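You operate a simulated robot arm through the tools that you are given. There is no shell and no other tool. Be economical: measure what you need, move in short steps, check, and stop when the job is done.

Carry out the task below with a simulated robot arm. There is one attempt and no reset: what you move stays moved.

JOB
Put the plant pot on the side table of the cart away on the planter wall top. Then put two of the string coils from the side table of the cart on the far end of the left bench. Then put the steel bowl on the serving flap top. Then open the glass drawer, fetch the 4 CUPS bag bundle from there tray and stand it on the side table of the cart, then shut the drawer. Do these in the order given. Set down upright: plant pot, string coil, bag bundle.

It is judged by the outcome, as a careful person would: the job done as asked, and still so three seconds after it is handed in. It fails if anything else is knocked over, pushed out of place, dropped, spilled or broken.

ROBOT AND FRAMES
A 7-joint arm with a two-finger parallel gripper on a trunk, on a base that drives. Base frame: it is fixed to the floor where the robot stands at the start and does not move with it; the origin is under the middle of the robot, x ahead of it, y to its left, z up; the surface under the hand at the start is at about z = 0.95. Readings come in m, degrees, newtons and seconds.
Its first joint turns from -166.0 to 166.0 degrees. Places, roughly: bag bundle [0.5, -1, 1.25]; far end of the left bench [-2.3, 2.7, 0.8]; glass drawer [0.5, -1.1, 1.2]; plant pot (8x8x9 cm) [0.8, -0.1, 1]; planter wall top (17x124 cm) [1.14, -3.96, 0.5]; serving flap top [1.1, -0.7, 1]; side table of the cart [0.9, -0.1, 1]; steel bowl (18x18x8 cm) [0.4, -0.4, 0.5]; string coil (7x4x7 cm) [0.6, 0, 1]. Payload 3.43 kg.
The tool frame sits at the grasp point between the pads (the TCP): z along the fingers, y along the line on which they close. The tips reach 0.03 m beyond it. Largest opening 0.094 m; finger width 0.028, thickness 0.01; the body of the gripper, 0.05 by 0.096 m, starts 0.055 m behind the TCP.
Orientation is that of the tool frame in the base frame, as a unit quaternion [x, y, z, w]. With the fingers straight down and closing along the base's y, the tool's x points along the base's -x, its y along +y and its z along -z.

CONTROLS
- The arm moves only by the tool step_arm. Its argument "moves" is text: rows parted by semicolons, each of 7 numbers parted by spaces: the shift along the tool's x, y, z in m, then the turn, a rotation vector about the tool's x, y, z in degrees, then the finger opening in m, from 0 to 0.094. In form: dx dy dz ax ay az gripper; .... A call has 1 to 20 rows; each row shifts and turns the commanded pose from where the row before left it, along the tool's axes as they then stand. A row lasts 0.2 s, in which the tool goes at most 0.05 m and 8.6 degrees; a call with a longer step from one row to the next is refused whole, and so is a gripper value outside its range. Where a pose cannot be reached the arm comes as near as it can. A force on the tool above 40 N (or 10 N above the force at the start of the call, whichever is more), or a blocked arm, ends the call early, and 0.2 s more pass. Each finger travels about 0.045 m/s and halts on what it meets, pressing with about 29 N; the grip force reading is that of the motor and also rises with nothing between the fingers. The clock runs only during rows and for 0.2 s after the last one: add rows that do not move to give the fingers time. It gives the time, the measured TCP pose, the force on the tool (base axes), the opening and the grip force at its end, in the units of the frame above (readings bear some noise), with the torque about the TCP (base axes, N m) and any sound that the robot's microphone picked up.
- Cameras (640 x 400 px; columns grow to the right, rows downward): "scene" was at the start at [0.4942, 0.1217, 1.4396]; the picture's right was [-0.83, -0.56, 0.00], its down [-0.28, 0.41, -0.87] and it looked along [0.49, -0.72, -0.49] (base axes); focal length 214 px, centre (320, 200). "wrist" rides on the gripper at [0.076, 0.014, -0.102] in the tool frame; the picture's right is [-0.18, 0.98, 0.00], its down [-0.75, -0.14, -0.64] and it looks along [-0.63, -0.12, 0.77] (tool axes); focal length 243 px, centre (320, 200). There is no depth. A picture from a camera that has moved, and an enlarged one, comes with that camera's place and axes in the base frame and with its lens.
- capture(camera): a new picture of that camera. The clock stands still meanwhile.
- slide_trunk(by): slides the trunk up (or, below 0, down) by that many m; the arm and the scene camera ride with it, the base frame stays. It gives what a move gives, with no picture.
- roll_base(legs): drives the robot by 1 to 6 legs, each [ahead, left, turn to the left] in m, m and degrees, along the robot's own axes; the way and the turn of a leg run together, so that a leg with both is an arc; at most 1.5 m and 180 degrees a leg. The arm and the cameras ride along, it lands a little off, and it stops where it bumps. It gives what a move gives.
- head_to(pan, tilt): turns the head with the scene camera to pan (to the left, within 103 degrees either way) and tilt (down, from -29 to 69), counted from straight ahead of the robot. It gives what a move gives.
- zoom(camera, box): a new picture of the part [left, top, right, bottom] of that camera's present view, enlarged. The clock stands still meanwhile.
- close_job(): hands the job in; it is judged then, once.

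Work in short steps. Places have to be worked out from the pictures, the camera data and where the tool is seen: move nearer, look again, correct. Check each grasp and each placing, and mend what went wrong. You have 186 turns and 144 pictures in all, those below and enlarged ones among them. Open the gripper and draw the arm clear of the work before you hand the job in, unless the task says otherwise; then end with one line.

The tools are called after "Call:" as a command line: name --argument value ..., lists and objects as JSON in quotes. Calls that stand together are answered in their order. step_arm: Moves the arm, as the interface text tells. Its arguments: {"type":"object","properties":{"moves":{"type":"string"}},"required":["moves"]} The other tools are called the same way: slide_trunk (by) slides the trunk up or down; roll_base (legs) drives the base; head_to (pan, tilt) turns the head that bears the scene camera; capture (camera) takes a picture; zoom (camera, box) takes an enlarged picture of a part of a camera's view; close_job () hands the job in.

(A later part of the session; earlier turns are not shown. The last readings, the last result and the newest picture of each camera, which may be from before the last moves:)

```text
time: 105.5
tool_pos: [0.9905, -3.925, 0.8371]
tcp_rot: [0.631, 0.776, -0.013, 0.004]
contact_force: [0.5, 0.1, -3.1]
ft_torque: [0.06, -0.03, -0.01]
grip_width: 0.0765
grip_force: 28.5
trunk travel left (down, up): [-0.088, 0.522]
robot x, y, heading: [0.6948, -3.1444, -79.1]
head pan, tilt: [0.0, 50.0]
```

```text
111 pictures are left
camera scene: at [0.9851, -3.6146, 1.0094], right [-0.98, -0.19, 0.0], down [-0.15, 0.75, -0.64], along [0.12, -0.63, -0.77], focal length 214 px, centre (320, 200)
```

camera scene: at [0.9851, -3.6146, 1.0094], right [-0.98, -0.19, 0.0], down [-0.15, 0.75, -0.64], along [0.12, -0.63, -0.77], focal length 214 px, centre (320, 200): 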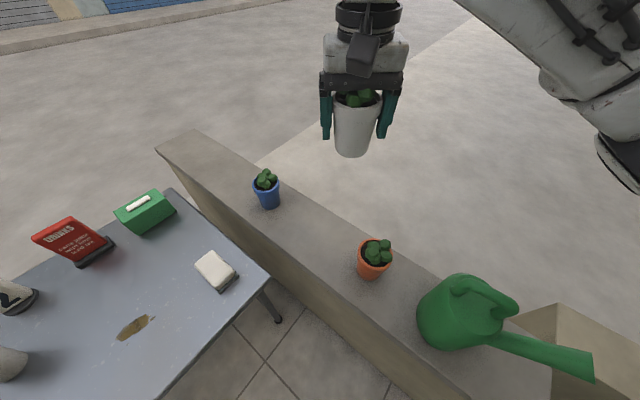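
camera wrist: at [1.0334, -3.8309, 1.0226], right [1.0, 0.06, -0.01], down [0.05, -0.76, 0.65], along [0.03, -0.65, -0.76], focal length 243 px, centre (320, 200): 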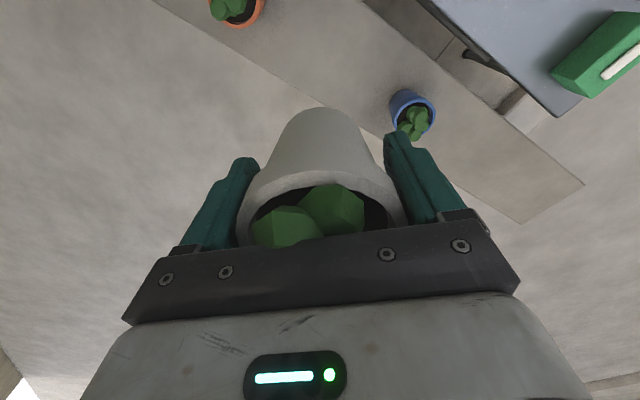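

The can and pots are where they were. I raise the trunk 0.3 m so the elbow stays higher, re-centre and re-level the tool, and descend partway.

Call:
slide_trunk --by 0.3

Call:
step_arm --moves "0.008 0.022 0.04 -0.43 0.65 0 0.06;0 0.022 0.04 -0.43 0.65 0 0.06;0 0 0.045 0 0 0 0.06;0 0 0.045 0 0 0 0.06;0 0 0.045 0 0 0 0.06;0 0 0.045 0 0 0 0.06;0 0 0.045 0 0 0 0.06;0 0 0 0 0 0 0.06"

Call:
capture --camera "scene"

```text
time: 108.5
tool_pos: [0.9895, -3.9249, 1.1353]
tcp_rot: [0.63, 0.776, -0.013, 0.003]
contact_force: [-0.4, 1.1, -3.3]
ft_torque: [0.03, 0.02, 0.01]
grip_width: 0.0761
grip_force: 29.2
trunk travel left (down, up): [-0.388, 0.222]
robot x, y, heading: [0.6942, -3.1436, -78.9]
head pan, tilt: [0.0, 50.0]
```

```text
time: 110.3
tool_pos: [1.0316, -3.9124, 0.8287]
tcp_rot: [0.63, 0.776, 0.0, -0.001]
contact_force: [0.1, 0.8, -3.2]
ft_torque: [0.01, 0.02, 0.01]
grip_width: 0.0762
grip_force: 29.1
trunk travel left (down, up): [-0.388, 0.222]
robot x, y, heading: [0.6908, -3.1436, -79.0]
head pan, tilt: [0.0, 50.0]
```

```text
110 pictures are left
camera scene: at [0.9852, -3.6146, 1.3094], right [-0.98, -0.19, 0.0], down [-0.15, 0.75, -0.64], along [0.12, -0.63, -0.77], focal length 214 px, centre (320, 200)
```

scene: 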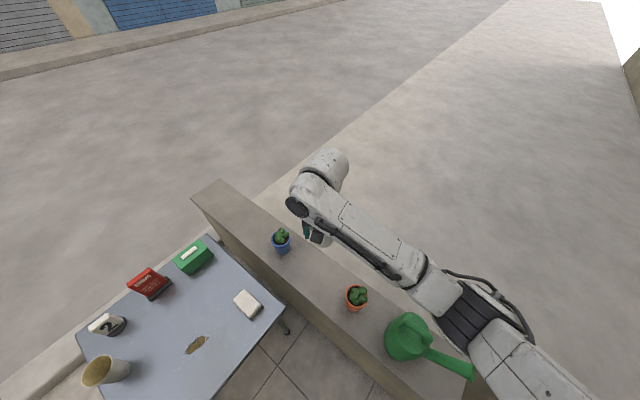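

Arm is well above the can. Continue down 0.15 and look.

Call:
step_arm --moves "0 0 0.04 0 0 0 0.06;0 0 0.04 0 0 0 0.06;0 0 0.04 0 0 0 0.06;0 0 0.03 0 0 0 0.06;0 0 0 0 0 0 0.06"

Call:
capture --camera "scene"

```text
time: 111.5
tool_pos: [1.0292, -3.9102, 0.6778]
tcp_rot: [0.631, 0.776, 0.0, -0.001]
contact_force: [0.0, -0.2, -3.4]
ft_torque: [0.02, 0.04, 0.03]
grip_width: 0.0763
grip_force: 28.9
trunk travel left (down, up): [-0.388, 0.222]
robot x, y, heading: [0.6932, -3.144, -79.0]
head pan, tilt: [0.0, 50.0]
```

```text
109 pictures are left
camera scene: at [0.9851, -3.6146, 1.3094], right [-0.98, -0.19, 0.0], down [-0.15, 0.75, -0.64], along [0.12, -0.63, -0.77], focal length 214 px, centre (320, 200)
```

scene: 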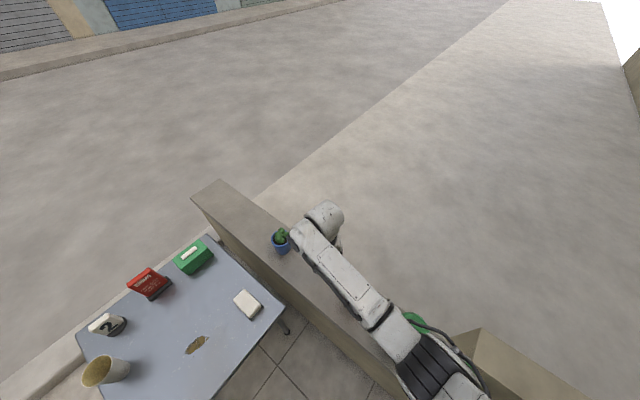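

Elbow clearance above the can is only several cm. I raise the trunk another 0.18 m and descend the arm again.

Call:
slide_trunk --by 0.18

Call:
step_arm --moves "0 0 0.04 0 0 0 0.06;0 0 0.04 0 0 0 0.06;0 0 0.04 0 0 0 0.06;0 0 0.04 0 0 0 0.06;0 0 0.04 0 0 0 0.06;0 0 0 0 0 0 0.06"

Call:
capture --camera "scene"

```text
time: 113.5
tool_pos: [1.0311, -3.9114, 0.8584]
tcp_rot: [0.631, 0.776, -0.001, -0.001]
contact_force: [-0.3, 0.3, -2.9]
ft_torque: [0.03, 0.01, 0.03]
grip_width: 0.0765
grip_force: 29.0
trunk travel left (down, up): [-0.568, 0.042]
robot x, y, heading: [0.6903, -3.1454, -78.6]
head pan, tilt: [0.0, 50.0]
```

```text
time: 114.9
tool_pos: [1.0309, -3.91, 0.6891]
tcp_rot: [0.631, 0.776, 0.0, 0.0]
contact_force: [-0.7, 0.6, -3.6]
ft_torque: [-0.01, -0.01, 0.0]
grip_width: 0.0766
grip_force: 28.9
out of reach, approached as far as the arm can: row 5
trunk travel left (down, up): [-0.568, 0.042]
robot x, y, heading: [0.6921, -3.1442, -79.0]
head pan, tilt: [0.0, 50.0]
```

```text
108 pictures are left
camera scene: at [0.9851, -3.6145, 1.4894], right [-0.98, -0.19, 0.0], down [-0.15, 0.75, -0.64], along [0.12, -0.63, -0.77], focal length 214 px, centre (320, 200)
```

scene: 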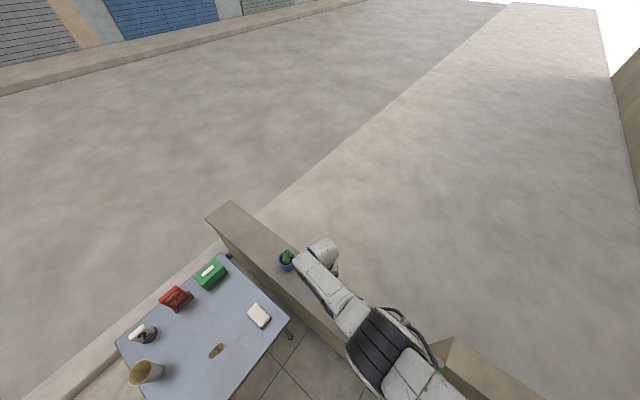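

Arm is now nearly straight with the elbow high, well above the can. I lower the trunk 0.1 m with this arm shape.

Call:
slide_trunk --by -0.1

Call:
capture --camera "scene"

Call:
capture --camera "wrist"

```text
time: 116.2
tool_pos: [1.03, -3.9101, 0.5891]
tcp_rot: [0.631, 0.776, -0.001, 0.0]
contact_force: [1.8, -0.8, -2.6]
ft_torque: [0.0, -0.02, -0.03]
grip_width: 0.0764
grip_force: 28.8
trunk travel left (down, up): [-0.468, 0.142]
robot x, y, heading: [0.6876, -3.1451, -78.8]
head pan, tilt: [0.0, 50.0]
```

```text
107 pictures are left
camera scene: at [0.9852, -3.6145, 1.3895], right [-0.98, -0.19, 0.0], down [-0.15, 0.75, -0.64], along [0.12, -0.63, -0.77], focal length 214 px, centre (320, 200)
```

scene: 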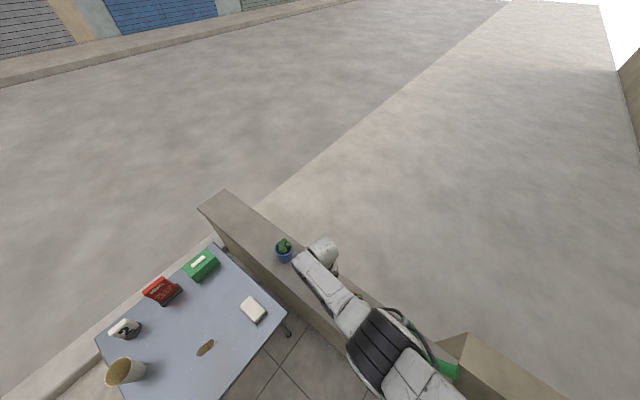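

```text
106 pictures are left
camera wrist: at [1.0293, -3.8325, 0.6913], right [1.0, 0.02, 0.0], down [0.02, -0.77, 0.64], along [0.01, -0.64, -0.77], focal length 243 px, centre (320, 200)
```

wrist: 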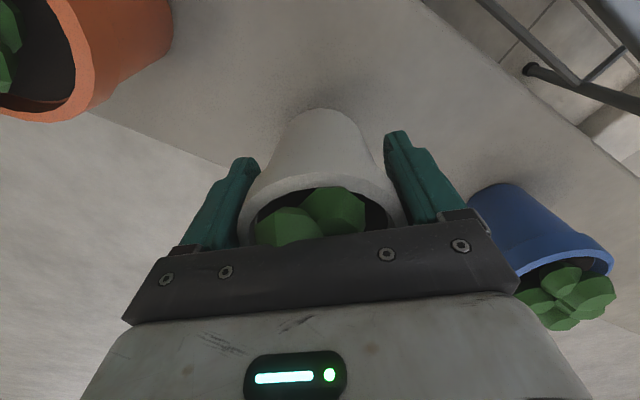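

Pot hovers ~3 cm above the wall, nearly centred. I nudge 9 mm inward and lower by the trunk in small steps, watching force.

Call:
step_arm --moves "0.009 0.003 0 0 0 0 0.06;0 0 0 0 0 0 0.06"

Call:
slide_trunk --by -0.025

Call:
slide_trunk --by -0.006

```text
time: 116.8
tool_pos: [1.0313, -3.9017, 0.59]
tcp_rot: [0.63, 0.776, 0.0, -0.001]
contact_force: [0.6, -0.2, -2.4]
ft_torque: [-0.01, -0.01, -0.01]
grip_width: 0.0765
grip_force: 29.1
trunk travel left (down, up): [-0.468, 0.142]
robot x, y, heading: [0.6935, -3.1461, -79.0]
head pan, tilt: [0.0, 50.0]
```

```text
time: 117.5
tool_pos: [1.0315, -3.9007, 0.5644]
tcp_rot: [0.631, 0.776, 0.0, 0.0]
contact_force: [0.4, 0.4, -2.1]
ft_torque: [0.0, 0.04, 0.02]
grip_width: 0.0763
grip_force: 29.3
trunk travel left (down, up): [-0.443, 0.167]
robot x, y, heading: [0.6933, -3.1456, -78.9]
head pan, tilt: [0.0, 50.0]
```

```text
time: 118.1
tool_pos: [1.0305, -3.9007, 0.5573]
tcp_rot: [0.631, 0.776, 0.0, 0.0]
contact_force: [-0.1, -0.3, -2.9]
ft_torque: [0.05, -0.01, 0.01]
grip_width: 0.0766
grip_force: 29.0
trunk travel left (down, up): [-0.437, 0.173]
robot x, y, heading: [0.6906, -3.1423, -79.1]
head pan, tilt: [0.0, 50.0]
```

No contact yet; continue in small steps.

Call:
slide_trunk --by -0.004

Call:
slide_trunk --by -0.003

Call:
capture --camera "wrist"

```text
time: 118.6
tool_pos: [1.0316, -3.9016, 0.5547]
tcp_rot: [0.632, 0.775, 0.0, -0.001]
contact_force: [-0.9, 2.4, 8.2]
ft_torque: [-0.14, 0.07, -0.04]
grip_width: 0.0763
grip_force: 28.9
trunk travel left (down, up): [-0.433, 0.177]
robot x, y, heading: [0.6916, -3.146, -79.0]
head pan, tilt: [0.0, 50.0]
```

```text
time: 119.2
tool_pos: [1.0325, -3.9035, 0.5537]
tcp_rot: [0.631, 0.776, -0.001, 0.0]
contact_force: [-1.6, -2.1, 18.6]
ft_torque: [-0.32, -0.06, 0.01]
grip_width: 0.0761
grip_force: 28.5
trunk travel left (down, up): [-0.43, 0.18]
robot x, y, heading: [0.6952, -3.1419, -79.0]
head pan, tilt: [0.0, 50.0]
```

```text
105 pictures are left
camera wrist: at [1.0311, -3.8249, 0.6552], right [1.0, 0.02, 0.0], down [0.02, -0.76, 0.65], along [0.01, -0.64, -0.76], focal length 243 px, centre (320, 200)
```

wrist: 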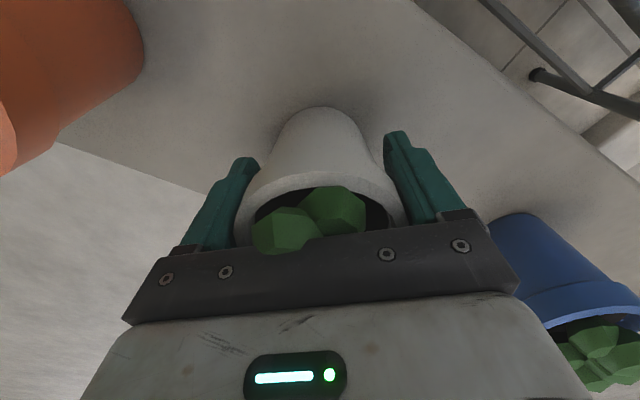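

Contact made (≈19 N). I relieve a hair, open the fingers and rise.

Call:
slide_trunk --by 0.002

Call:
step_arm --moves "0 0 0 0 0 0 0.08;0 0 0 0 0 0 0.09;0 0 0 0 0 0 0.09;0 0 0 0 0 0 0.09;0 0 -0.02 0 0 0 0.09;0 0 -0.03 0 0 0 0.09;0 0 -0.04 0 0 0 0.09;0 0 -0.045 0 0 0 0.09;0 0 0 0 0 0 0.09"

Call:
capture --camera "wrist"

```text
time: 119.7
tool_pos: [1.0309, -3.9006, 0.5522]
tcp_rot: [0.631, 0.776, 0.001, 0.0]
contact_force: [1.5, -3.7, 8.8]
ft_torque: [-0.44, -0.27, -0.05]
grip_width: 0.076
grip_force: 29.0
trunk travel left (down, up): [-0.432, 0.178]
robot x, y, heading: [0.6912, -3.145, -78.8]
head pan, tilt: [0.0, 50.0]
```

```text
time: 121.7
tool_pos: [1.0307, -3.903, 0.6882]
tcp_rot: [0.631, 0.776, 0.0, -0.001]
contact_force: [0.4, 0.1, 0.2]
ft_torque: [-0.03, -0.03, 0.0]
grip_width: 0.0902
grip_force: 0.0
trunk travel left (down, up): [-0.432, 0.178]
robot x, y, heading: [0.6942, -3.1445, -78.8]
head pan, tilt: [0.0, 50.0]
```

```text
104 pictures are left
camera wrist: at [1.0315, -3.8255, 0.7892], right [1.0, 0.02, 0.0], down [0.02, -0.77, 0.64], along [0.01, -0.64, -0.77], focal length 243 px, centre (320, 200)
```

wrist: 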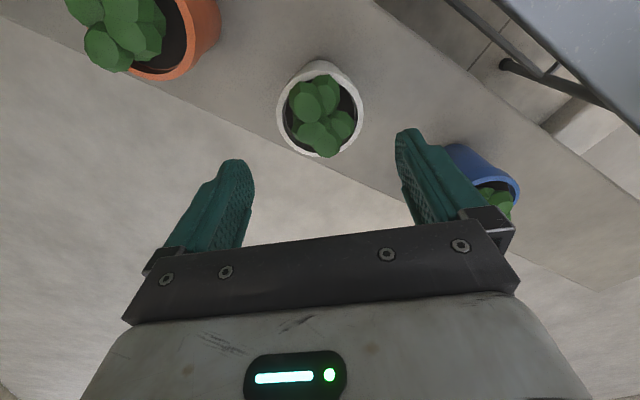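

Pot stands upright on the wall between the two others. I raise the trunk and arm and pull back toward the robot.

Call:
slide_trunk --by 0.17

Call:
step_arm --moves "0 0 -0.045 0 0 0 0.09;0 0 -0.045 0 0 0 0.09;0 0 -0.045 0 0 0 0.09;0 0 -0.045 0 0 0 0.09;0 0 -0.045 0 0 0 0.09;0 0 -0.045 0 0 0 0.09;0 0 -0.045 0 0 0 0.09;0 0 -0.045 0 0 0 0.09;0 0 -0.045 0 0 0 0.09;0 0 -0.045 0 0 0 0.09;0.045 -0.01 -0.015 0 0 0 0.09;0.045 -0.01 0 0 0 0 0.09;0.045 -0.01 0 0 0 0 0.09;0.045 -0.01 0 0 0 0 0.09;0.045 0 0 0 0 0 0.09;0.03 0 0 0 0 0 0.09;0 0 0 0 0 0 0.09"

Call:
capture --camera "scene"

```text
time: 123.6
tool_pos: [1.0326, -3.904, 0.8575]
tcp_rot: [0.631, 0.776, -0.001, 0.0]
contact_force: [0.6, -0.8, -0.4]
ft_torque: [0.0, -0.01, -0.01]
grip_width: 0.0902
grip_force: 0.0
trunk travel left (down, up): [-0.602, 0.008]
robot x, y, heading: [0.694, -3.1447, -78.8]
head pan, tilt: [0.0, 50.0]
```

```text
time: 127.2
tool_pos: [0.9405, -3.661, 1.2771]
tcp_rot: [0.631, 0.776, 0.0, 0.0]
contact_force: [0.2, -0.3, -0.9]
ft_torque: [-0.02, 0.02, -0.02]
grip_width: 0.0898
grip_force: 0.1
out of reach, approached as far as the arm can: row 4
trunk travel left (down, up): [-0.602, 0.008]
robot x, y, heading: [0.6879, -3.1424, -79.0]
head pan, tilt: [0.0, 50.0]
```

```text
103 pictures are left
camera scene: at [0.9852, -3.6143, 1.5235], right [-0.98, -0.19, 0.0], down [-0.15, 0.75, -0.64], along [0.12, -0.63, -0.77], focal length 214 px, centre (320, 200)
```

scene: 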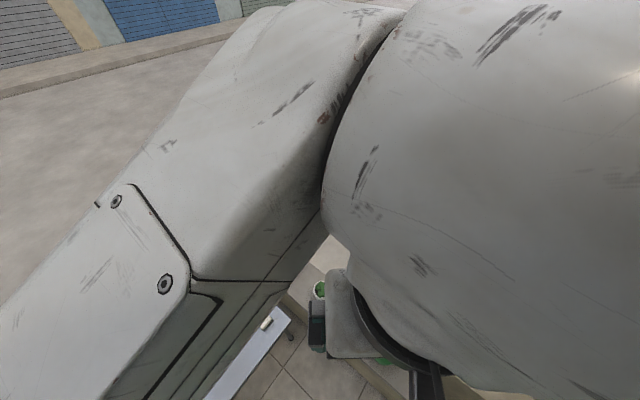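

The arm is near the head; I swing the hand to the right, away from it.

Call:
step_arm --moves "0 -0.04 0 0 0 0 0.09;0 -0.04 0 0 0 0 0.09;0 -0.04 0 0 0 0 0.09;0 -0.04 0 0 0 0 0.09;0 -0.04 0 0 0 0 0.09;0 -0.04 0 0 0 0 0.09;0 0 0 0 0 0 0.09"

Call:
capture --camera "scene"

```text
time: 128.8
tool_pos: [0.7024, -3.7106, 1.2763]
tcp_rot: [0.631, 0.776, -0.001, -0.002]
contact_force: [0.1, 0.3, -0.2]
ft_torque: [0.02, -0.03, -0.01]
grip_width: 0.0904
grip_force: 0.1
trunk travel left (down, up): [-0.602, 0.008]
robot x, y, heading: [0.6949, -3.1428, -78.8]
head pan, tilt: [0.0, 50.0]
```

```text
102 pictures are left
camera scene: at [0.9848, -3.6146, 1.5235], right [-0.98, -0.19, 0.0], down [-0.15, 0.75, -0.64], along [0.12, -0.63, -0.77], focal length 214 px, centre (320, 200)
```

scene: 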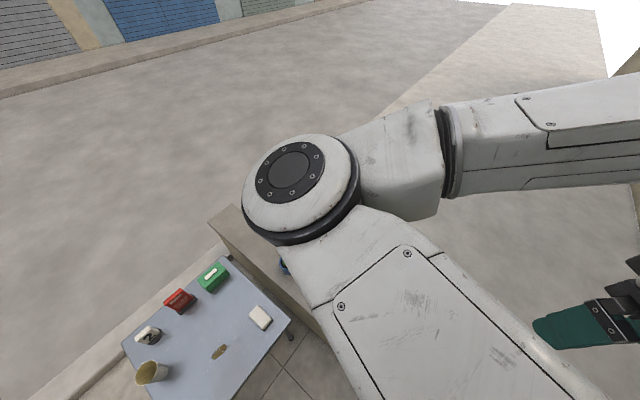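

The elbow now folds to the left, well clear of everything. I drive back the way I came to the front of the gap.

Call:
roll_base --legs '[[-0.1, 0, 0], [0, 0, -38], [-0.7, -0.2, 0], [-1.5, 0, 0], [-1.25, 0, 0]]'

Call:
head_to --pan -80 --tilt 25

Call:
capture --camera "scene"

```text
time: 148.2
tool_pos: [1.6826, -0.336, 1.2777]
tcp_rot: [0.836, 0.548, 0.0, 0.0]
contact_force: [0.4, 0.5, -0.1]
ft_torque: [-0.01, -0.01, 0.01]
grip_width: 0.0898
grip_force: 0.0
trunk travel left (down, up): [-0.602, 0.008]
robot x, y, heading: [2.0025, 0.1302, -114.4]
head pan, tilt: [0.0, 50.0]
```

```text
time: 149.7
tool_pos: [1.6818, -0.336, 1.2777]
tcp_rot: [0.836, 0.549, 0.0, -0.001]
contact_force: [-1.0, 0.1, 0.1]
ft_torque: [0.0, 0.01, 0.01]
grip_width: 0.09
grip_force: 0.1
trunk travel left (down, up): [-0.602, 0.008]
robot x, y, heading: [2.0002, 0.1313, -114.2]
head pan, tilt: [-80.0, 25.0]
```

```text
101 pictures are left
camera scene: at [1.909, -0.327, 1.5609], right [0.25, 0.97, 0.0], down [0.41, -0.1, -0.91], along [-0.88, 0.22, -0.42], focal length 214 px, centre (320, 200)
```

scene: 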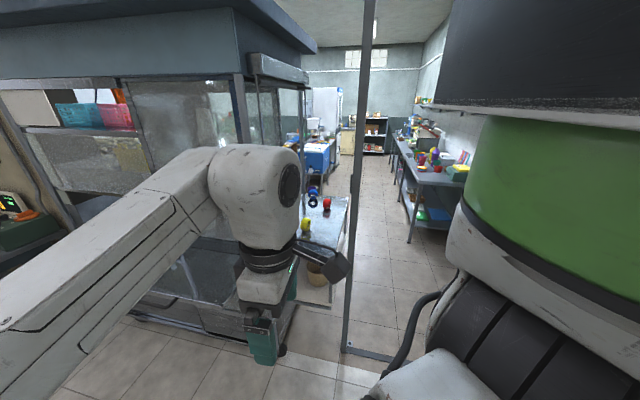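

Back at the gap. I turn to face away from the shop and reverse in through the gap, watching alignment first.

Call:
roll_base --legs '[[0, 0, 87.4]]'

Call:
head_to --pan 103 --tilt 40

Call:
capture --camera "scene"

```text
time: 153.8
tool_pos: [2.4476, -0.2167, 1.2766]
tcp_rot: [0.236, 0.972, -0.001, 0.0]
contact_force: [0.8, 0.0, 0.9]
ft_torque: [0.02, 0.01, 0.01]
grip_width: 0.09
grip_force: 0.0
trunk travel left (down, up): [-0.602, 0.008]
robot x, y, heading: [2.0036, 0.1313, -28.2]
head pan, tilt: [-80.0, 25.0]
```

```text
time: 156.5
tool_pos: [2.4484, -0.2158, 1.2761]
tcp_rot: [0.236, 0.972, -0.001, 0.001]
contact_force: [0.6, -0.4, -0.4]
ft_torque: [0.02, 0.01, -0.01]
grip_width: 0.0901
grip_force: 0.1
trunk travel left (down, up): [-0.602, 0.008]
robot x, y, heading: [1.9972, 0.1314, -27.8]
head pan, tilt: [103.0, 40.0]
```

```text
100 pictures are left
camera scene: at [2.5069, 0.1798, 1.5376], right [0.97, -0.26, 0.0], down [-0.17, -0.62, -0.77], along [0.2, 0.74, -0.64], focal length 214 px, centre (320, 200)
```

scene: 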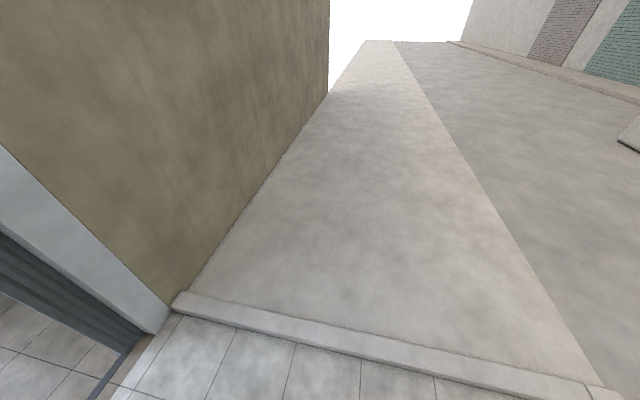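

Aligned; reverse in, then slide right in front of the side table.

Call:
roll_base --legs '[[-1.5, 0, 0], [-0.28, 0, 1], [0, -0.5, 0]]'

Call:
head_to --pan -35 --tilt 45

Call:
capture --camera "scene"

```text
time: 168.0
tool_pos: [0.6578, 0.1768, 1.2775]
tcp_rot: [0.214, 0.977, -0.001, 0.0]
contact_force: [-0.3, 0.4, 0.5]
ft_torque: [0.03, -0.01, 0.02]
grip_width: 0.0902
grip_force: 0.1
trunk travel left (down, up): [-0.602, 0.008]
robot x, y, heading: [0.1966, 0.5071, -25.5]
head pan, tilt: [103.0, 40.0]
```

```text
time: 170.2
tool_pos: [0.6576, 0.1767, 1.2753]
tcp_rot: [0.215, 0.977, -0.001, 0.0]
contact_force: [0.3, -0.5, -0.1]
ft_torque: [-0.04, 0.05, -0.02]
grip_width: 0.0902
grip_force: 0.1
trunk travel left (down, up): [-0.602, 0.008]
robot x, y, heading: [0.1963, 0.5081, -25.6]
head pan, tilt: [-35.0, 45.0]
```

```text
99 pictures are left
camera scene: at [0.7218, 0.4221, 1.5304], right [-0.87, -0.49, 0.0], down [-0.35, 0.62, -0.71], along [0.35, -0.62, -0.71], focal length 214 px, centre (320, 200)
```

scene: 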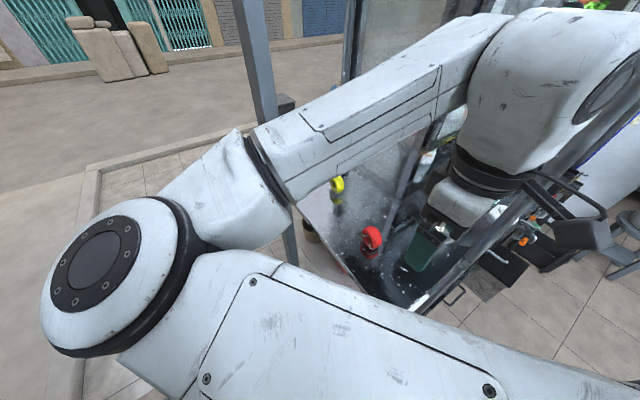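

Elbow is left of the line as wanted. I move the hand toward above the red coil and look with the wrist camera.

Call:
step_arm --moves "-0.026 -0.024 0.01 0 0 0 0.09;-0.026 -0.024 0.01 0 0 0 0.09;-0.026 -0.024 0.01 0 0 0 0.09;-0.026 -0.024 0.01 0 0 0 0.09;0 0 0 0 0 0 0.09"

Call:
capture --camera "wrist"

Call:
capture --camera "scene"

```text
time: 171.4
tool_pos: [0.7102, 0.0478, 1.2346]
tcp_rot: [0.215, 0.977, -0.001, -0.001]
contact_force: [-0.1, 0.3, -0.3]
ft_torque: [0.01, -0.02, 0.01]
grip_width: 0.09
grip_force: 0.1
trunk travel left (down, up): [-0.602, 0.008]
robot x, y, heading: [0.1976, 0.5066, -25.3]
head pan, tilt: [-35.0, 45.0]
```

```text
98 pictures are left
camera wrist: at [0.6489, 0.0916, 1.3376], right [0.58, 0.81, 0.0], down [0.63, -0.44, 0.64], along [0.52, -0.37, -0.77], focal length 243 px, centre (320, 200)
```

wrist: 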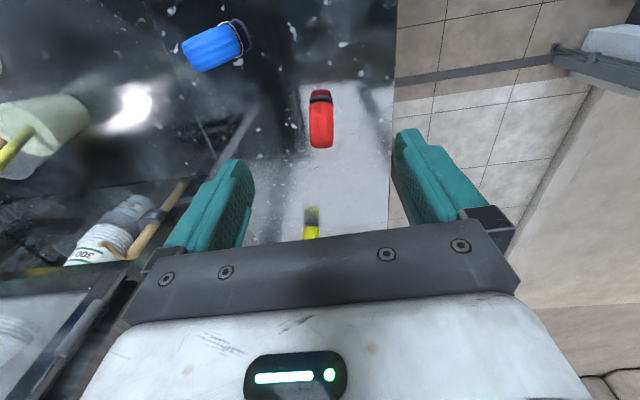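

```text
97 pictures are left
camera scene: at [0.7218, 0.4218, 1.5303], right [-0.87, -0.49, 0.0], down [-0.35, 0.62, -0.71], along [0.35, -0.62, -0.71], focal length 214 px, centre (320, 200)
```

scene: 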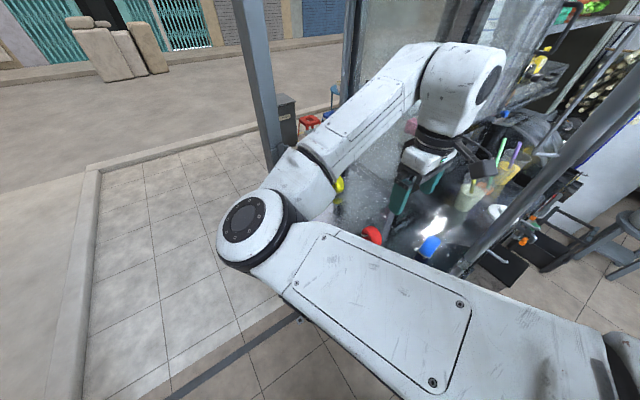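

Red coil stands with its thickness along my closing direction. I move over it and down near its top.

Call:
step_arm --moves "-0.032 -0.003 0.03 0 0 0 0.09;-0.031 -0.003 0.035 0 0 0 0.09;0 0 0.04 0 0 0 0.09;0 0 0.04 0 0 0 0.09;0 0 0.025 0 0 0 0.09;0 0 0 0 0 0 0.09"

Call:
capture --camera "wrist"

```text
time: 172.8
tool_pos: [0.7654, 0.0158, 1.0669]
tcp_rot: [0.214, 0.977, 0.001, 0.001]
contact_force: [-0.6, -0.2, 0.6]
ft_torque: [0.0, -0.04, -0.03]
grip_width: 0.0899
grip_force: 0.1
trunk travel left (down, up): [-0.602, 0.008]
robot x, y, heading: [0.1946, 0.5041, -25.5]
head pan, tilt: [-35.0, 45.0]
```

```text
96 pictures are left
camera wrist: at [0.703, 0.0607, 1.1681], right [0.58, 0.81, 0.0], down [0.63, -0.44, 0.64], along [0.52, -0.37, -0.77], focal length 243 px, centre (320, 200)
```

wrist: 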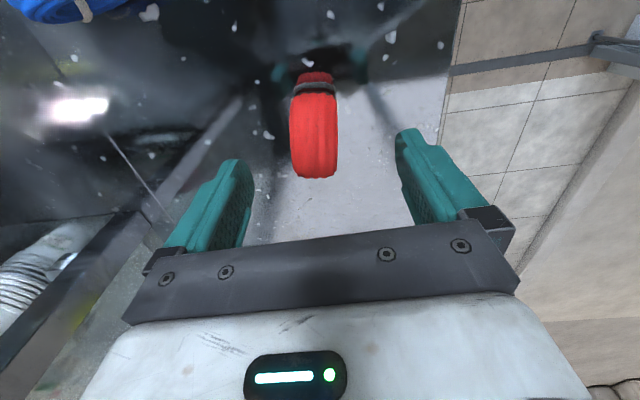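

Correct about 12 mm back and 4 mm sideways, descend and close on the coil.

Call:
step_arm --moves "0.011 -0.004 0.02 0 0 0 0.09;0 0 0.03 0 0 0 0.09;0 0 0.027 0 0 0 0.09;0 0 0 0 0 0 0.09;0 0 0 0 0 0 0.06;0 0 0 0 0 0 0.03;0 0 0 0 0 0 0.03;0 0 0 0 0 0 0.03;0 0 0 0 0 0 0.03;0 0 0 0 0 0 0.03"

Call:
capture --camera "wrist"

```text
time: 175.0
tool_pos: [0.7554, 0.0144, 0.9896]
tcp_rot: [0.214, 0.977, -0.001, -0.001]
contact_force: [-0.9, 1.0, 0.6]
ft_torque: [0.04, 0.03, -0.01]
grip_width: 0.0379
grip_force: 28.7
trunk travel left (down, up): [-0.602, 0.008]
robot x, y, heading: [0.1954, 0.5069, -25.7]
head pan, tilt: [-35.0, 45.0]
```

```text
95 pictures are left
camera wrist: at [0.6932, 0.0603, 1.0912], right [0.58, 0.81, 0.0], down [0.63, -0.44, 0.64], along [0.52, -0.37, -0.77], focal length 243 px, centre (320, 200)
```

wrist: 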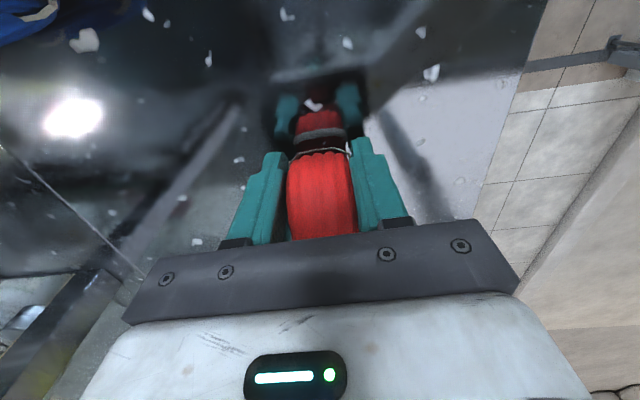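

Red coil gripped (0.038). Lift and draw back to the earlier tucked pose.

Call:
step_arm --moves "0 0 -0.03 0 0 0 0.03;0 0 -0.045 0 0 0 0.03;0 0 -0.045 0 0 0 0.03;0 0 -0.045 0 0 0 0.03;0 0 -0.045 0 0 0 0.03;0 0 -0.045 0 0 0 0.03;0 0 -0.03 0 0 0 0.03;0.032 0.02 0 0 0 0 0.03;0.032 0.02 0 0 0 0 0.03;0.032 0.02 0 0 0 0 0.03;0.032 0.02 0 0 0 0 0.03;0.032 0.02 0 0 0 0 0.03;0 0 0 0 0 0 0.03"

Call:
head_to --pan 100 --tilt 25

Call:
capture --camera "scene"

```text
time: 177.8
tool_pos: [0.6518, 0.172, 1.2745]
tcp_rot: [0.214, 0.977, -0.001, -0.001]
contact_force: [0.7, -0.2, -0.9]
ft_torque: [0.0, -0.03, -0.01]
grip_width: 0.0375
grip_force: 28.7
trunk travel left (down, up): [-0.602, 0.008]
robot x, y, heading: [0.1998, 0.5064, -25.6]
head pan, tilt: [-35.0, 45.0]
```

```text
time: 180.0
tool_pos: [0.6512, 0.1732, 1.2735]
tcp_rot: [0.215, 0.977, 0.0, 0.0]
contact_force: [-0.5, -0.3, -1.3]
ft_torque: [0.02, 0.02, 0.04]
grip_width: 0.0379
grip_force: 29.1
trunk travel left (down, up): [-0.602, 0.008]
robot x, y, heading: [0.1984, 0.5062, -25.7]
head pan, tilt: [100.0, 25.0]
```

```text
94 pictures are left
camera scene: at [0.7066, 0.5816, 1.5609], right [0.96, -0.27, 0.0], down [-0.11, -0.41, -0.91], along [0.24, 0.87, -0.42], focal length 214 px, centre (320, 200)
```

scene: 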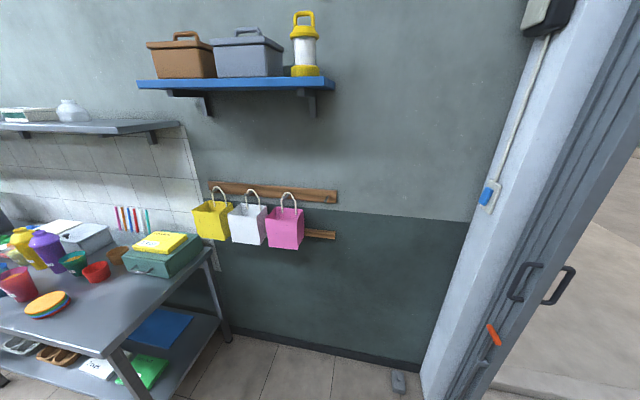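

The bench runs along the left wall away from the street; its far end is about 2.85 m beyond the near end. I back away a bit, turn left 90° and look down the room.

Call:
roll_base --legs '[[-0.3, -0.1, 0], [0, 0, 90]]'

Call:
head_to --pan 75 --tilt 30

Call:
capture --camera "scene"

```text
time: 185.9
tool_pos: [0.2244, 1.0002, 1.2731]
tcp_rot: [-0.535, 0.845, -0.001, 0.0]
contact_force: [-0.3, -0.5, 0.0]
ft_torque: [-0.03, 0.0, -0.02]
grip_width: 0.0375
grip_force: 29.3
trunk travel left (down, up): [-0.602, 0.008]
robot x, y, heading: [-0.1131, 0.5479, 63.9]
head pan, tilt: [100.0, 25.0]
```

```text
time: 186.8
tool_pos: [0.2242, 0.9995, 1.2728]
tcp_rot: [-0.535, 0.845, -0.001, 0.0]
contact_force: [-0.1, -0.9, 0.5]
ft_torque: [0.0, 0.01, 0.01]
grip_width: 0.0374
grip_force: 29.0
trunk travel left (down, up): [-0.602, 0.008]
robot x, y, heading: [-0.1109, 0.5477, 64.1]
head pan, tilt: [75.0, 30.0]
```

```text
93 pictures are left
camera scene: at [-0.1613, 1.0922, 1.553], right [0.66, 0.76, 0.0], down [0.38, -0.33, -0.87], along [-0.65, 0.57, -0.5], focal length 214 px, centre (320, 200)
```

scene: 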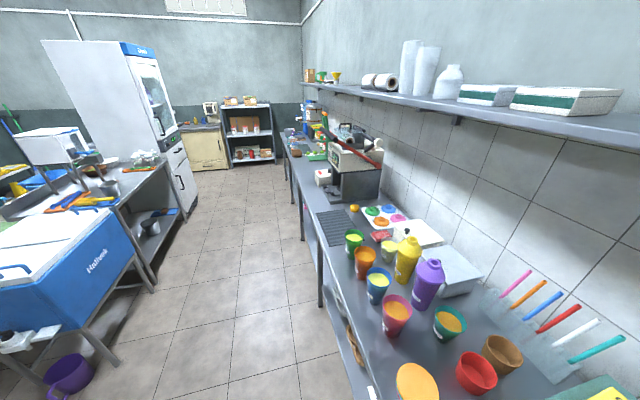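

The aisle is clear. I turn to run along it and drive 1.6 m, then look at the far end.

Call:
roll_base --legs '[[0, 0, 89], [1.5, 0, 0], [0.5, 0, 0]]'

Call:
head_to --pan -30 --tilt 35

Call:
capture --camera "scene"

```text
time: 200.6
tool_pos: [-2.3684, 1.7628, 1.2737]
tcp_rot: [0.977, -0.213, 0.0, -0.001]
contact_force: [-0.4, 0.1, 0.0]
ft_torque: [-0.01, -0.02, -0.03]
grip_width: 0.0377
grip_force: 28.6
trunk travel left (down, up): [-0.602, 0.008]
robot x, y, heading: [-1.913, 1.4316, 154.9]
head pan, tilt: [75.0, 30.0]
```

```text
time: 202.4
tool_pos: [-2.3681, 1.7631, 1.2745]
tcp_rot: [0.977, -0.213, 0.0, 0.0]
contact_force: [0.1, -0.4, -0.5]
ft_torque: [-0.03, -0.03, 0.0]
grip_width: 0.0373
grip_force: 29.2
trunk travel left (down, up): [-0.602, 0.008]
robot x, y, heading: [-1.9138, 1.4335, 154.7]
head pan, tilt: [-30.0, 35.0]
```

```text
92 pictures are left
camera scene: at [-2.4458, 1.5185, 1.5452], right [0.82, 0.57, 0.0], down [0.33, -0.47, -0.82], along [-0.47, 0.67, -0.57], focal length 214 px, centre (320, 200)
```

scene: 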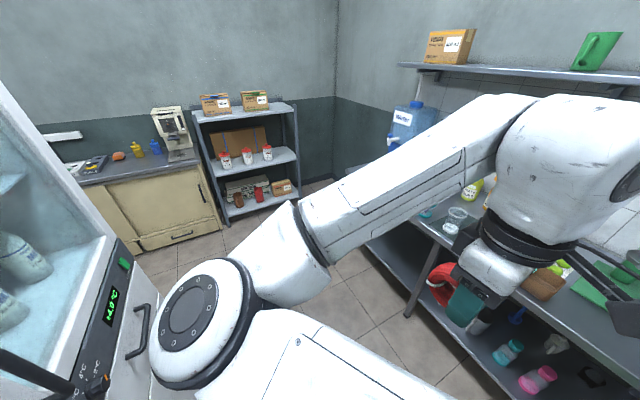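

I turn right toward the bench (elbow moves away from the fridge) and look again.

Call:
roll_base --legs '[[0, 0, -60]]'

Call:
head_to --pan 25 --tilt 35

Call:
capture --camera "scene"

Call:
capture --camera "wrist"

```text
time: 205.4
tool_pos: [-1.8561, 1.9926, 1.2741]
tcp_rot: [0.741, -0.672, 0.0, 0.0]
contact_force: [-0.8, -0.5, -1.0]
ft_torque: [0.0, -0.02, -0.01]
grip_width: 0.0375
grip_force: 29.1
trunk travel left (down, up): [-0.602, 0.008]
robot x, y, heading: [-1.9181, 1.4305, 94.6]
head pan, tilt: [-30.0, 35.0]
```

```text
time: 206.7
tool_pos: [-1.8559, 1.992, 1.2737]
tcp_rot: [0.741, -0.672, 0.001, 0.0]
contact_force: [0.2, 0.2, -0.7]
ft_torque: [-0.02, 0.03, -0.03]
grip_width: 0.0375
grip_force: 29.6
trunk travel left (down, up): [-0.602, 0.008]
robot x, y, heading: [-1.9129, 1.4296, 94.8]
head pan, tilt: [25.0, 35.0]
```

```text
91 pictures are left
camera scene: at [-2.1877, 1.9341, 1.5452], right [0.87, 0.5, 0.0], down [0.28, -0.5, -0.82], along [-0.41, 0.71, -0.57], focal length 214 px, centre (320, 200)
```

scene: 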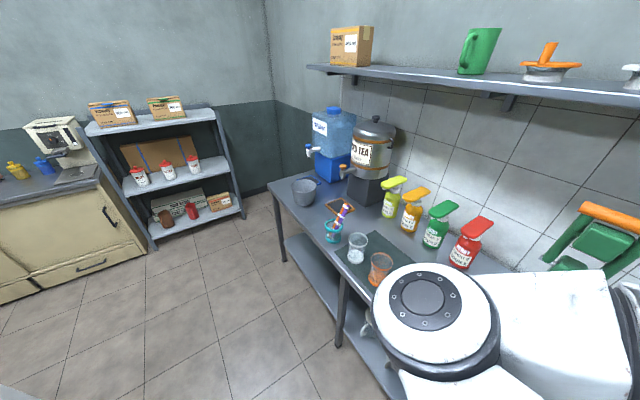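

```text
90 pictures are left
camera wrist: at [-1.8621, 1.9152, 1.3762], right [-1.0, 0.09, 0.0], down [0.07, 0.76, 0.64], along [0.06, 0.64, -0.77], focal length 243 px, centre (320, 200)
```

wrist: 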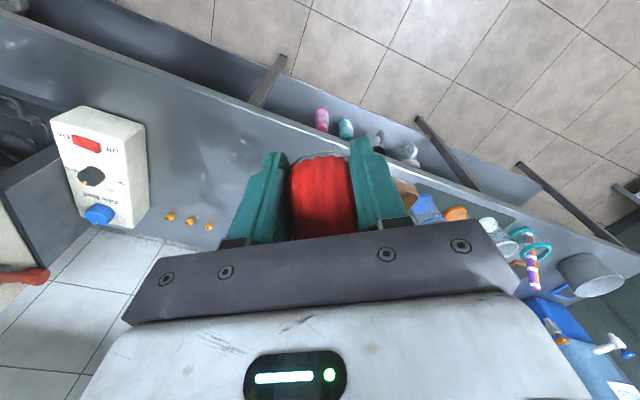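

Call:
zoom --camera "scene" --box '[260, 150, 500, 300]'

```text
2.67 times, centred on (380, 225) of scene
camera zoom: at [-2.1877, 1.9341, 1.5452], right [0.87, 0.5, 0.0], down [0.28, -0.5, -0.82], along [-0.41, 0.71, -0.57], focal length 572 px, centre (160, 133)
```

zoom: 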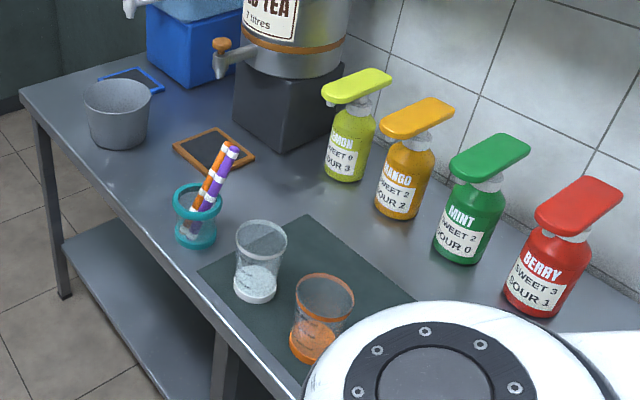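

The free strip on the mat between cups and syrup bottles is around (-2.3,2.7), width ≈0.27 m: room for both coils. I move the base nearer at an angle.

Call:
roll_base --legs '[[0.52, 0.26, 0]]'

Call:
head_to --pan 0 --tilt 50

Call:
capture --camera "scene"

Call:
capture --camera "wrist"

```text
time: 209.9
tool_pos: [-2.16, 2.4723, 1.275]
tcp_rot: [0.742, -0.67, 0.001, 0.0]
contact_force: [-0.7, 0.2, -0.7]
ft_torque: [0.01, 0.0, -0.03]
grip_width: 0.0375
grip_force: 28.5
trunk travel left (down, up): [-0.602, 0.008]
robot x, y, heading: [-2.2159, 1.9124, 95.3]
head pan, tilt: [25.0, 35.0]
```

```text
time: 210.8
tool_pos: [-2.1584, 2.4704, 1.2744]
tcp_rot: [0.742, -0.67, 0.0, -0.001]
contact_force: [-1.0, -0.3, -0.2]
ft_torque: [-0.01, 0.02, 0.03]
grip_width: 0.0376
grip_force: 29.6
trunk travel left (down, up): [-0.602, 0.008]
robot x, y, heading: [-2.2123, 1.9082, 95.0]
head pan, tilt: [0.0, 50.0]
```

```text
88 pictures are left
camera scene: at [-2.4537, 2.412, 1.5235], right [1.0, 0.09, 0.0], down [0.07, -0.76, -0.64], along [-0.06, 0.64, -0.77], focal length 214 px, centre (320, 200)
```

scene: 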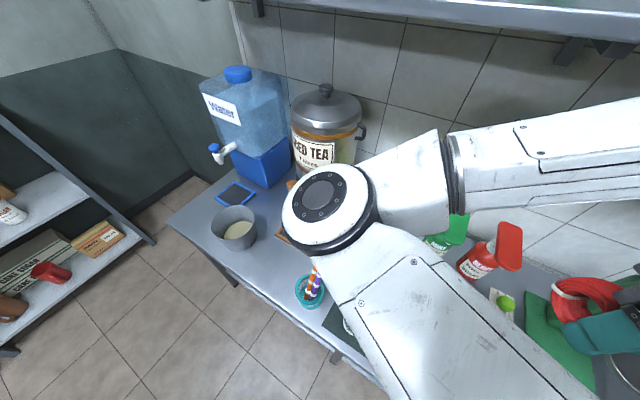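

```text
87 pictures are left
camera wrist: at [-2.1652, 2.3942, 1.3762], right [-1.0, 0.08, 0.0], down [0.06, 0.76, 0.64], along [0.05, 0.64, -0.77], focal length 243 px, centre (320, 200)
```

wrist: 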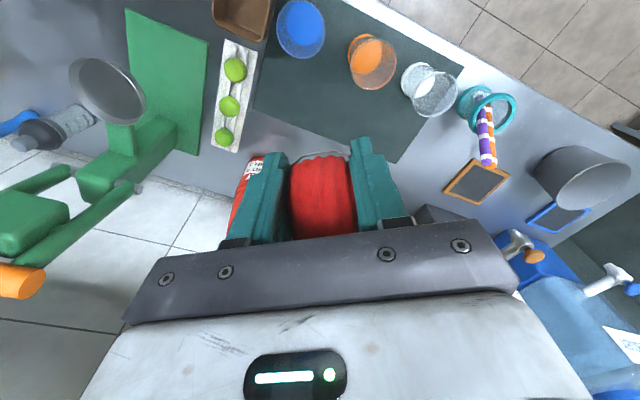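

Layout agrees with my estimates. I lower the trunk 0.15 m (to stay under the wall shelf) and shift above the first spot (-2.34,2.733).

Call:
slide_trunk --by -0.15

Call:
step_arm --moves "-0.04 0.022 0 0 0 0 0.03;-0.04 0.022 0 0 0 0 0.03;-0.04 0.022 0 0 0 0 0.03;-0.04 0.022 0 0 0 0 0.03;-0.04 0.022 0 0 0 0 0.03;-0.04 0.022 0 0 0 0 0.03;-0.04 0.022 0 0 0 0 0.03;0 0 0 0 0 0 0.03"

Call:
capture --camera "wrist"

Call:
capture --camera "scene"

```text
time: 212.6
tool_pos: [-2.1598, 2.4703, 1.124]
tcp_rot: [0.742, -0.67, 0.0, 0.0]
contact_force: [0.2, 0.3, -0.7]
ft_torque: [0.0, -0.01, -0.03]
grip_width: 0.0376
grip_force: 28.8
trunk travel left (down, up): [-0.452, 0.158]
robot x, y, heading: [-2.2157, 1.9125, 95.0]
head pan, tilt: [0.0, 50.0]
```

```text
time: 214.3
tool_pos: [-2.342, 2.7347, 1.1249]
tcp_rot: [0.742, -0.67, 0.001, -0.001]
contact_force: [-0.3, -0.4, 0.1]
ft_torque: [0.0, 0.0, 0.04]
grip_width: 0.0375
grip_force: 28.7
trunk travel left (down, up): [-0.452, 0.158]
robot x, y, heading: [-2.2169, 1.9117, 95.1]
head pan, tilt: [0.0, 50.0]
```

```text
86 pictures are left
camera wrist: at [-2.3474, 2.6579, 1.2268], right [-1.0, 0.08, 0.0], down [0.06, 0.76, 0.64], along [0.05, 0.64, -0.77], focal length 243 px, centre (320, 200)
```

wrist: 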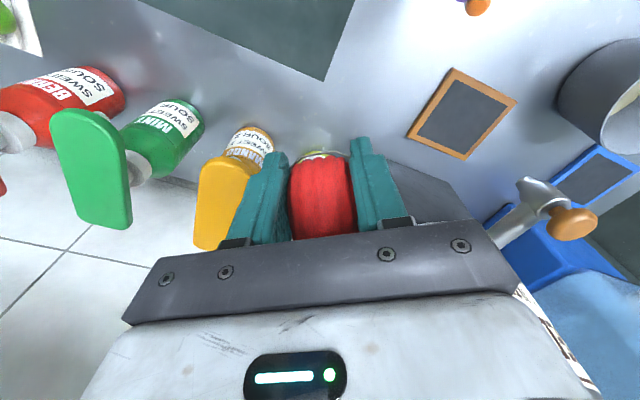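

```text
85 pictures are left
camera scene: at [-2.4538, 2.412, 1.3734], right [1.0, 0.09, 0.0], down [0.07, -0.76, -0.64], along [-0.06, 0.64, -0.77], focal length 214 px, centre (320, 200)
```

scene: 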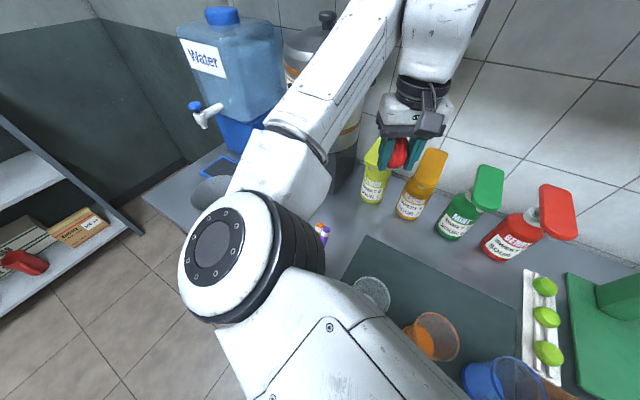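

Spot is clear below; lemon bottle is ~10 cm behind. To keep the elbow above the straw holder I alternate arm-down and trunk-up.

Call:
step_arm --moves "0 0 0.04 0 0 0 0.03;0 0 0.04 0 0 0 0.03;0 0 0.04 0 0 0 0.03;0 0 0 0 0 0 0.03"

Call:
slide_trunk --by 0.12

Call:
step_arm --moves "0 0 0.04 0 0 0 0.03;0 0 0.04 0 0 0 0.03;0 0 0.04 0 0 0 0.03;0 0 0.04 0 0 0 0.03;0 0 0 0 0 0 0.03"

Call:
capture --camera "scene"

Call:
capture --camera "wrist"

```text
time: 215.3
tool_pos: [-2.3403, 2.7346, 1.0014]
tcp_rot: [0.742, -0.67, 0.001, 0.0]
contact_force: [0.1, 0.5, -0.7]
ft_torque: [0.03, -0.01, 0.0]
grip_width: 0.0377
grip_force: 29.2
trunk travel left (down, up): [-0.452, 0.158]
robot x, y, heading: [-2.215, 1.9117, 95.1]
head pan, tilt: [0.0, 50.0]
```

```text
time: 216.8
tool_pos: [-2.3395, 2.7351, 1.1221]
tcp_rot: [0.742, -0.67, 0.002, 0.0]
contact_force: [0.2, 0.6, -0.7]
ft_torque: [-0.04, 0.0, -0.01]
grip_width: 0.0378
grip_force: 28.6
trunk travel left (down, up): [-0.572, 0.038]
robot x, y, heading: [-2.2154, 1.9112, 95.0]
head pan, tilt: [0.0, 50.0]
```

```text
time: 218.1
tool_pos: [-2.3421, 2.7343, 0.9625]
tcp_rot: [0.742, -0.67, 0.001, 0.0]
contact_force: [0.4, 0.5, 0.1]
ft_torque: [-0.01, -0.04, 0.03]
grip_width: 0.0374
grip_force: 29.5
trunk travel left (down, up): [-0.572, 0.038]
robot x, y, heading: [-2.2163, 1.9114, 95.3]
head pan, tilt: [0.0, 50.0]
```

```text
84 pictures are left
camera scene: at [-2.4537, 2.412, 1.4934], right [1.0, 0.09, 0.0], down [0.07, -0.76, -0.64], along [-0.06, 0.64, -0.77], focal length 214 px, centre (320, 200)
```

scene: 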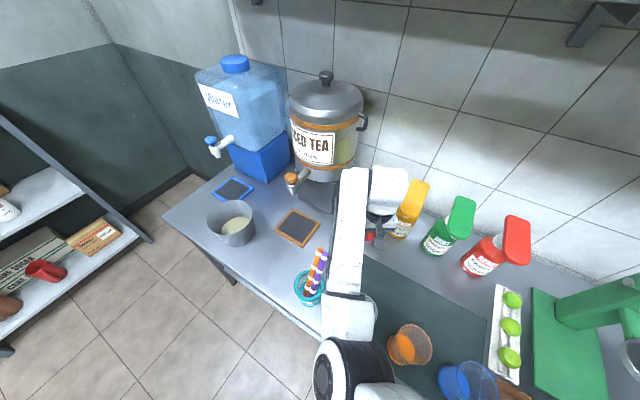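

```text
83 pictures are left
camera wrist: at [-2.3472, 2.6574, 1.0645], right [-1.0, 0.08, 0.0], down [0.06, 0.76, 0.64], along [0.05, 0.64, -0.77], focal length 243 px, centre (320, 200)
```

wrist: 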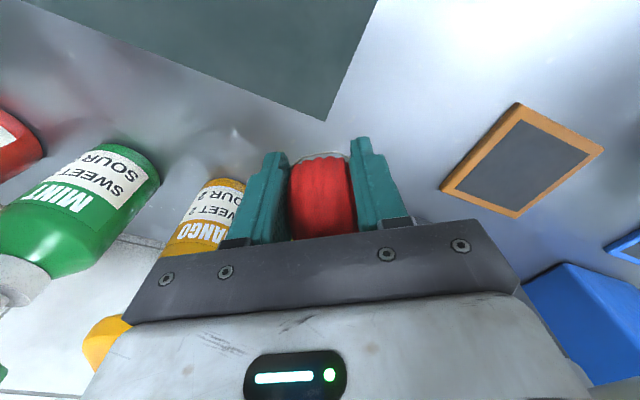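

Clear; continue down gently to contact at z≈0.84.

Call:
step_arm --moves "0 0 0.03 0 0 0 0.03;0 0 0.03 0 0 0 0.03;0 0 0.03 0 0 0 0.03;0 0 0.02 0 0 0 0.03;0 0 0.006 0 0 0 0.03;0 0 0 0 0 0 0.03"

Call:
capture --camera "wrist"

Call:
capture --camera "scene"

```text
time: 219.4
tool_pos: [-2.3395, 2.7346, 0.8474]
tcp_rot: [0.742, -0.671, -0.001, 0.0]
contact_force: [0.5, 0.0, -0.1]
ft_torque: [-0.04, 0.01, 0.01]
grip_width: 0.0377
grip_force: 29.2
trunk travel left (down, up): [-0.572, 0.038]
robot x, y, heading: [-2.2135, 1.9055, 95.1]
head pan, tilt: [0.0, 50.0]
```

```text
82 pictures are left
camera wrist: at [-2.3458, 2.6583, 0.9487], right [-1.0, 0.08, 0.0], down [0.06, 0.76, 0.64], along [0.05, 0.64, -0.77], focal length 243 px, centre (320, 200)
```

wrist: 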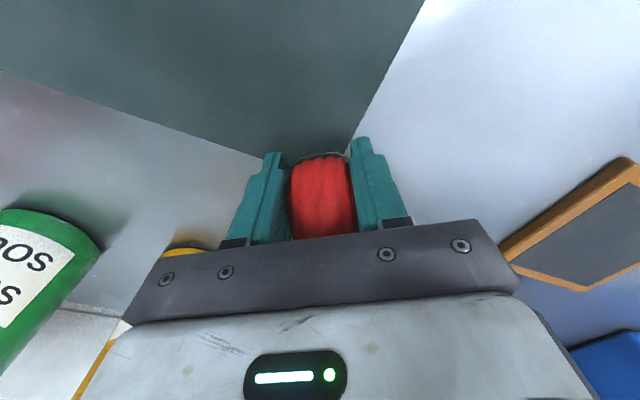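

```text
81 pictures are left
camera scene: at [-2.4537, 2.412, 1.4934], right [1.0, 0.09, 0.0], down [0.07, -0.76, -0.64], along [-0.06, 0.64, -0.77], focal length 214 px, centre (320, 200)
```

scene: 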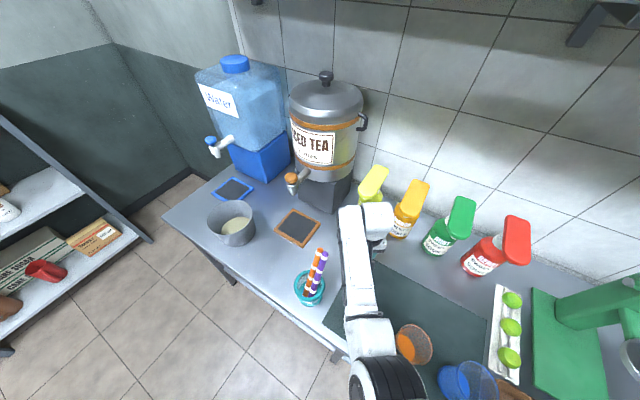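

Ring would straddle the mat's corner; I shift 6.5 cm toward the far end, off the mat, then lower to contact.

Call:
step_arm --moves "0 0 -0.01 0 0 0 0.03;0 0.033 0 0 0 0 0.03;0 0.033 0 0 0 0 0.03;0 0 0.01 0 0 0 0.03;0 0 0.004 0 0 0 0.03;0 0 0 0 0 0 0.03"

Call:
capture --camera "wrist"

```text
time: 220.8
tool_pos: [-2.4047, 2.7292, 0.8417]
tcp_rot: [0.741, -0.671, 0.001, 0.0]
contact_force: [0.9, 0.5, -0.8]
ft_torque: [0.01, -0.03, -0.01]
grip_width: 0.0376
grip_force: 28.6
trunk travel left (down, up): [-0.572, 0.038]
robot x, y, heading: [-2.2162, 1.911, 95.1]
head pan, tilt: [0.0, 50.0]
```

```text
80 pictures are left
camera wrist: at [-2.4112, 2.6521, 0.9436], right [-1.0, 0.08, 0.0], down [0.06, 0.76, 0.64], along [0.05, 0.64, -0.77], focal length 243 px, centre (320, 200)
```

wrist: 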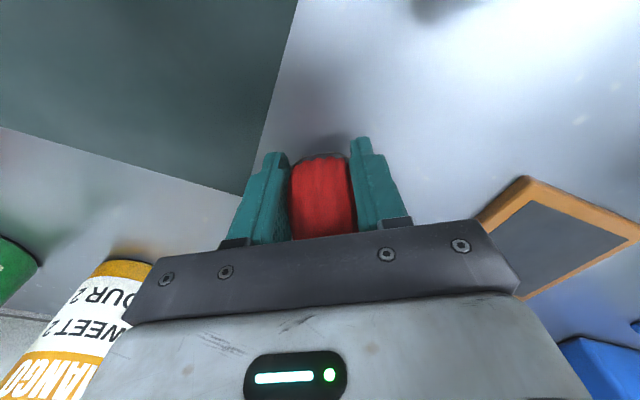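

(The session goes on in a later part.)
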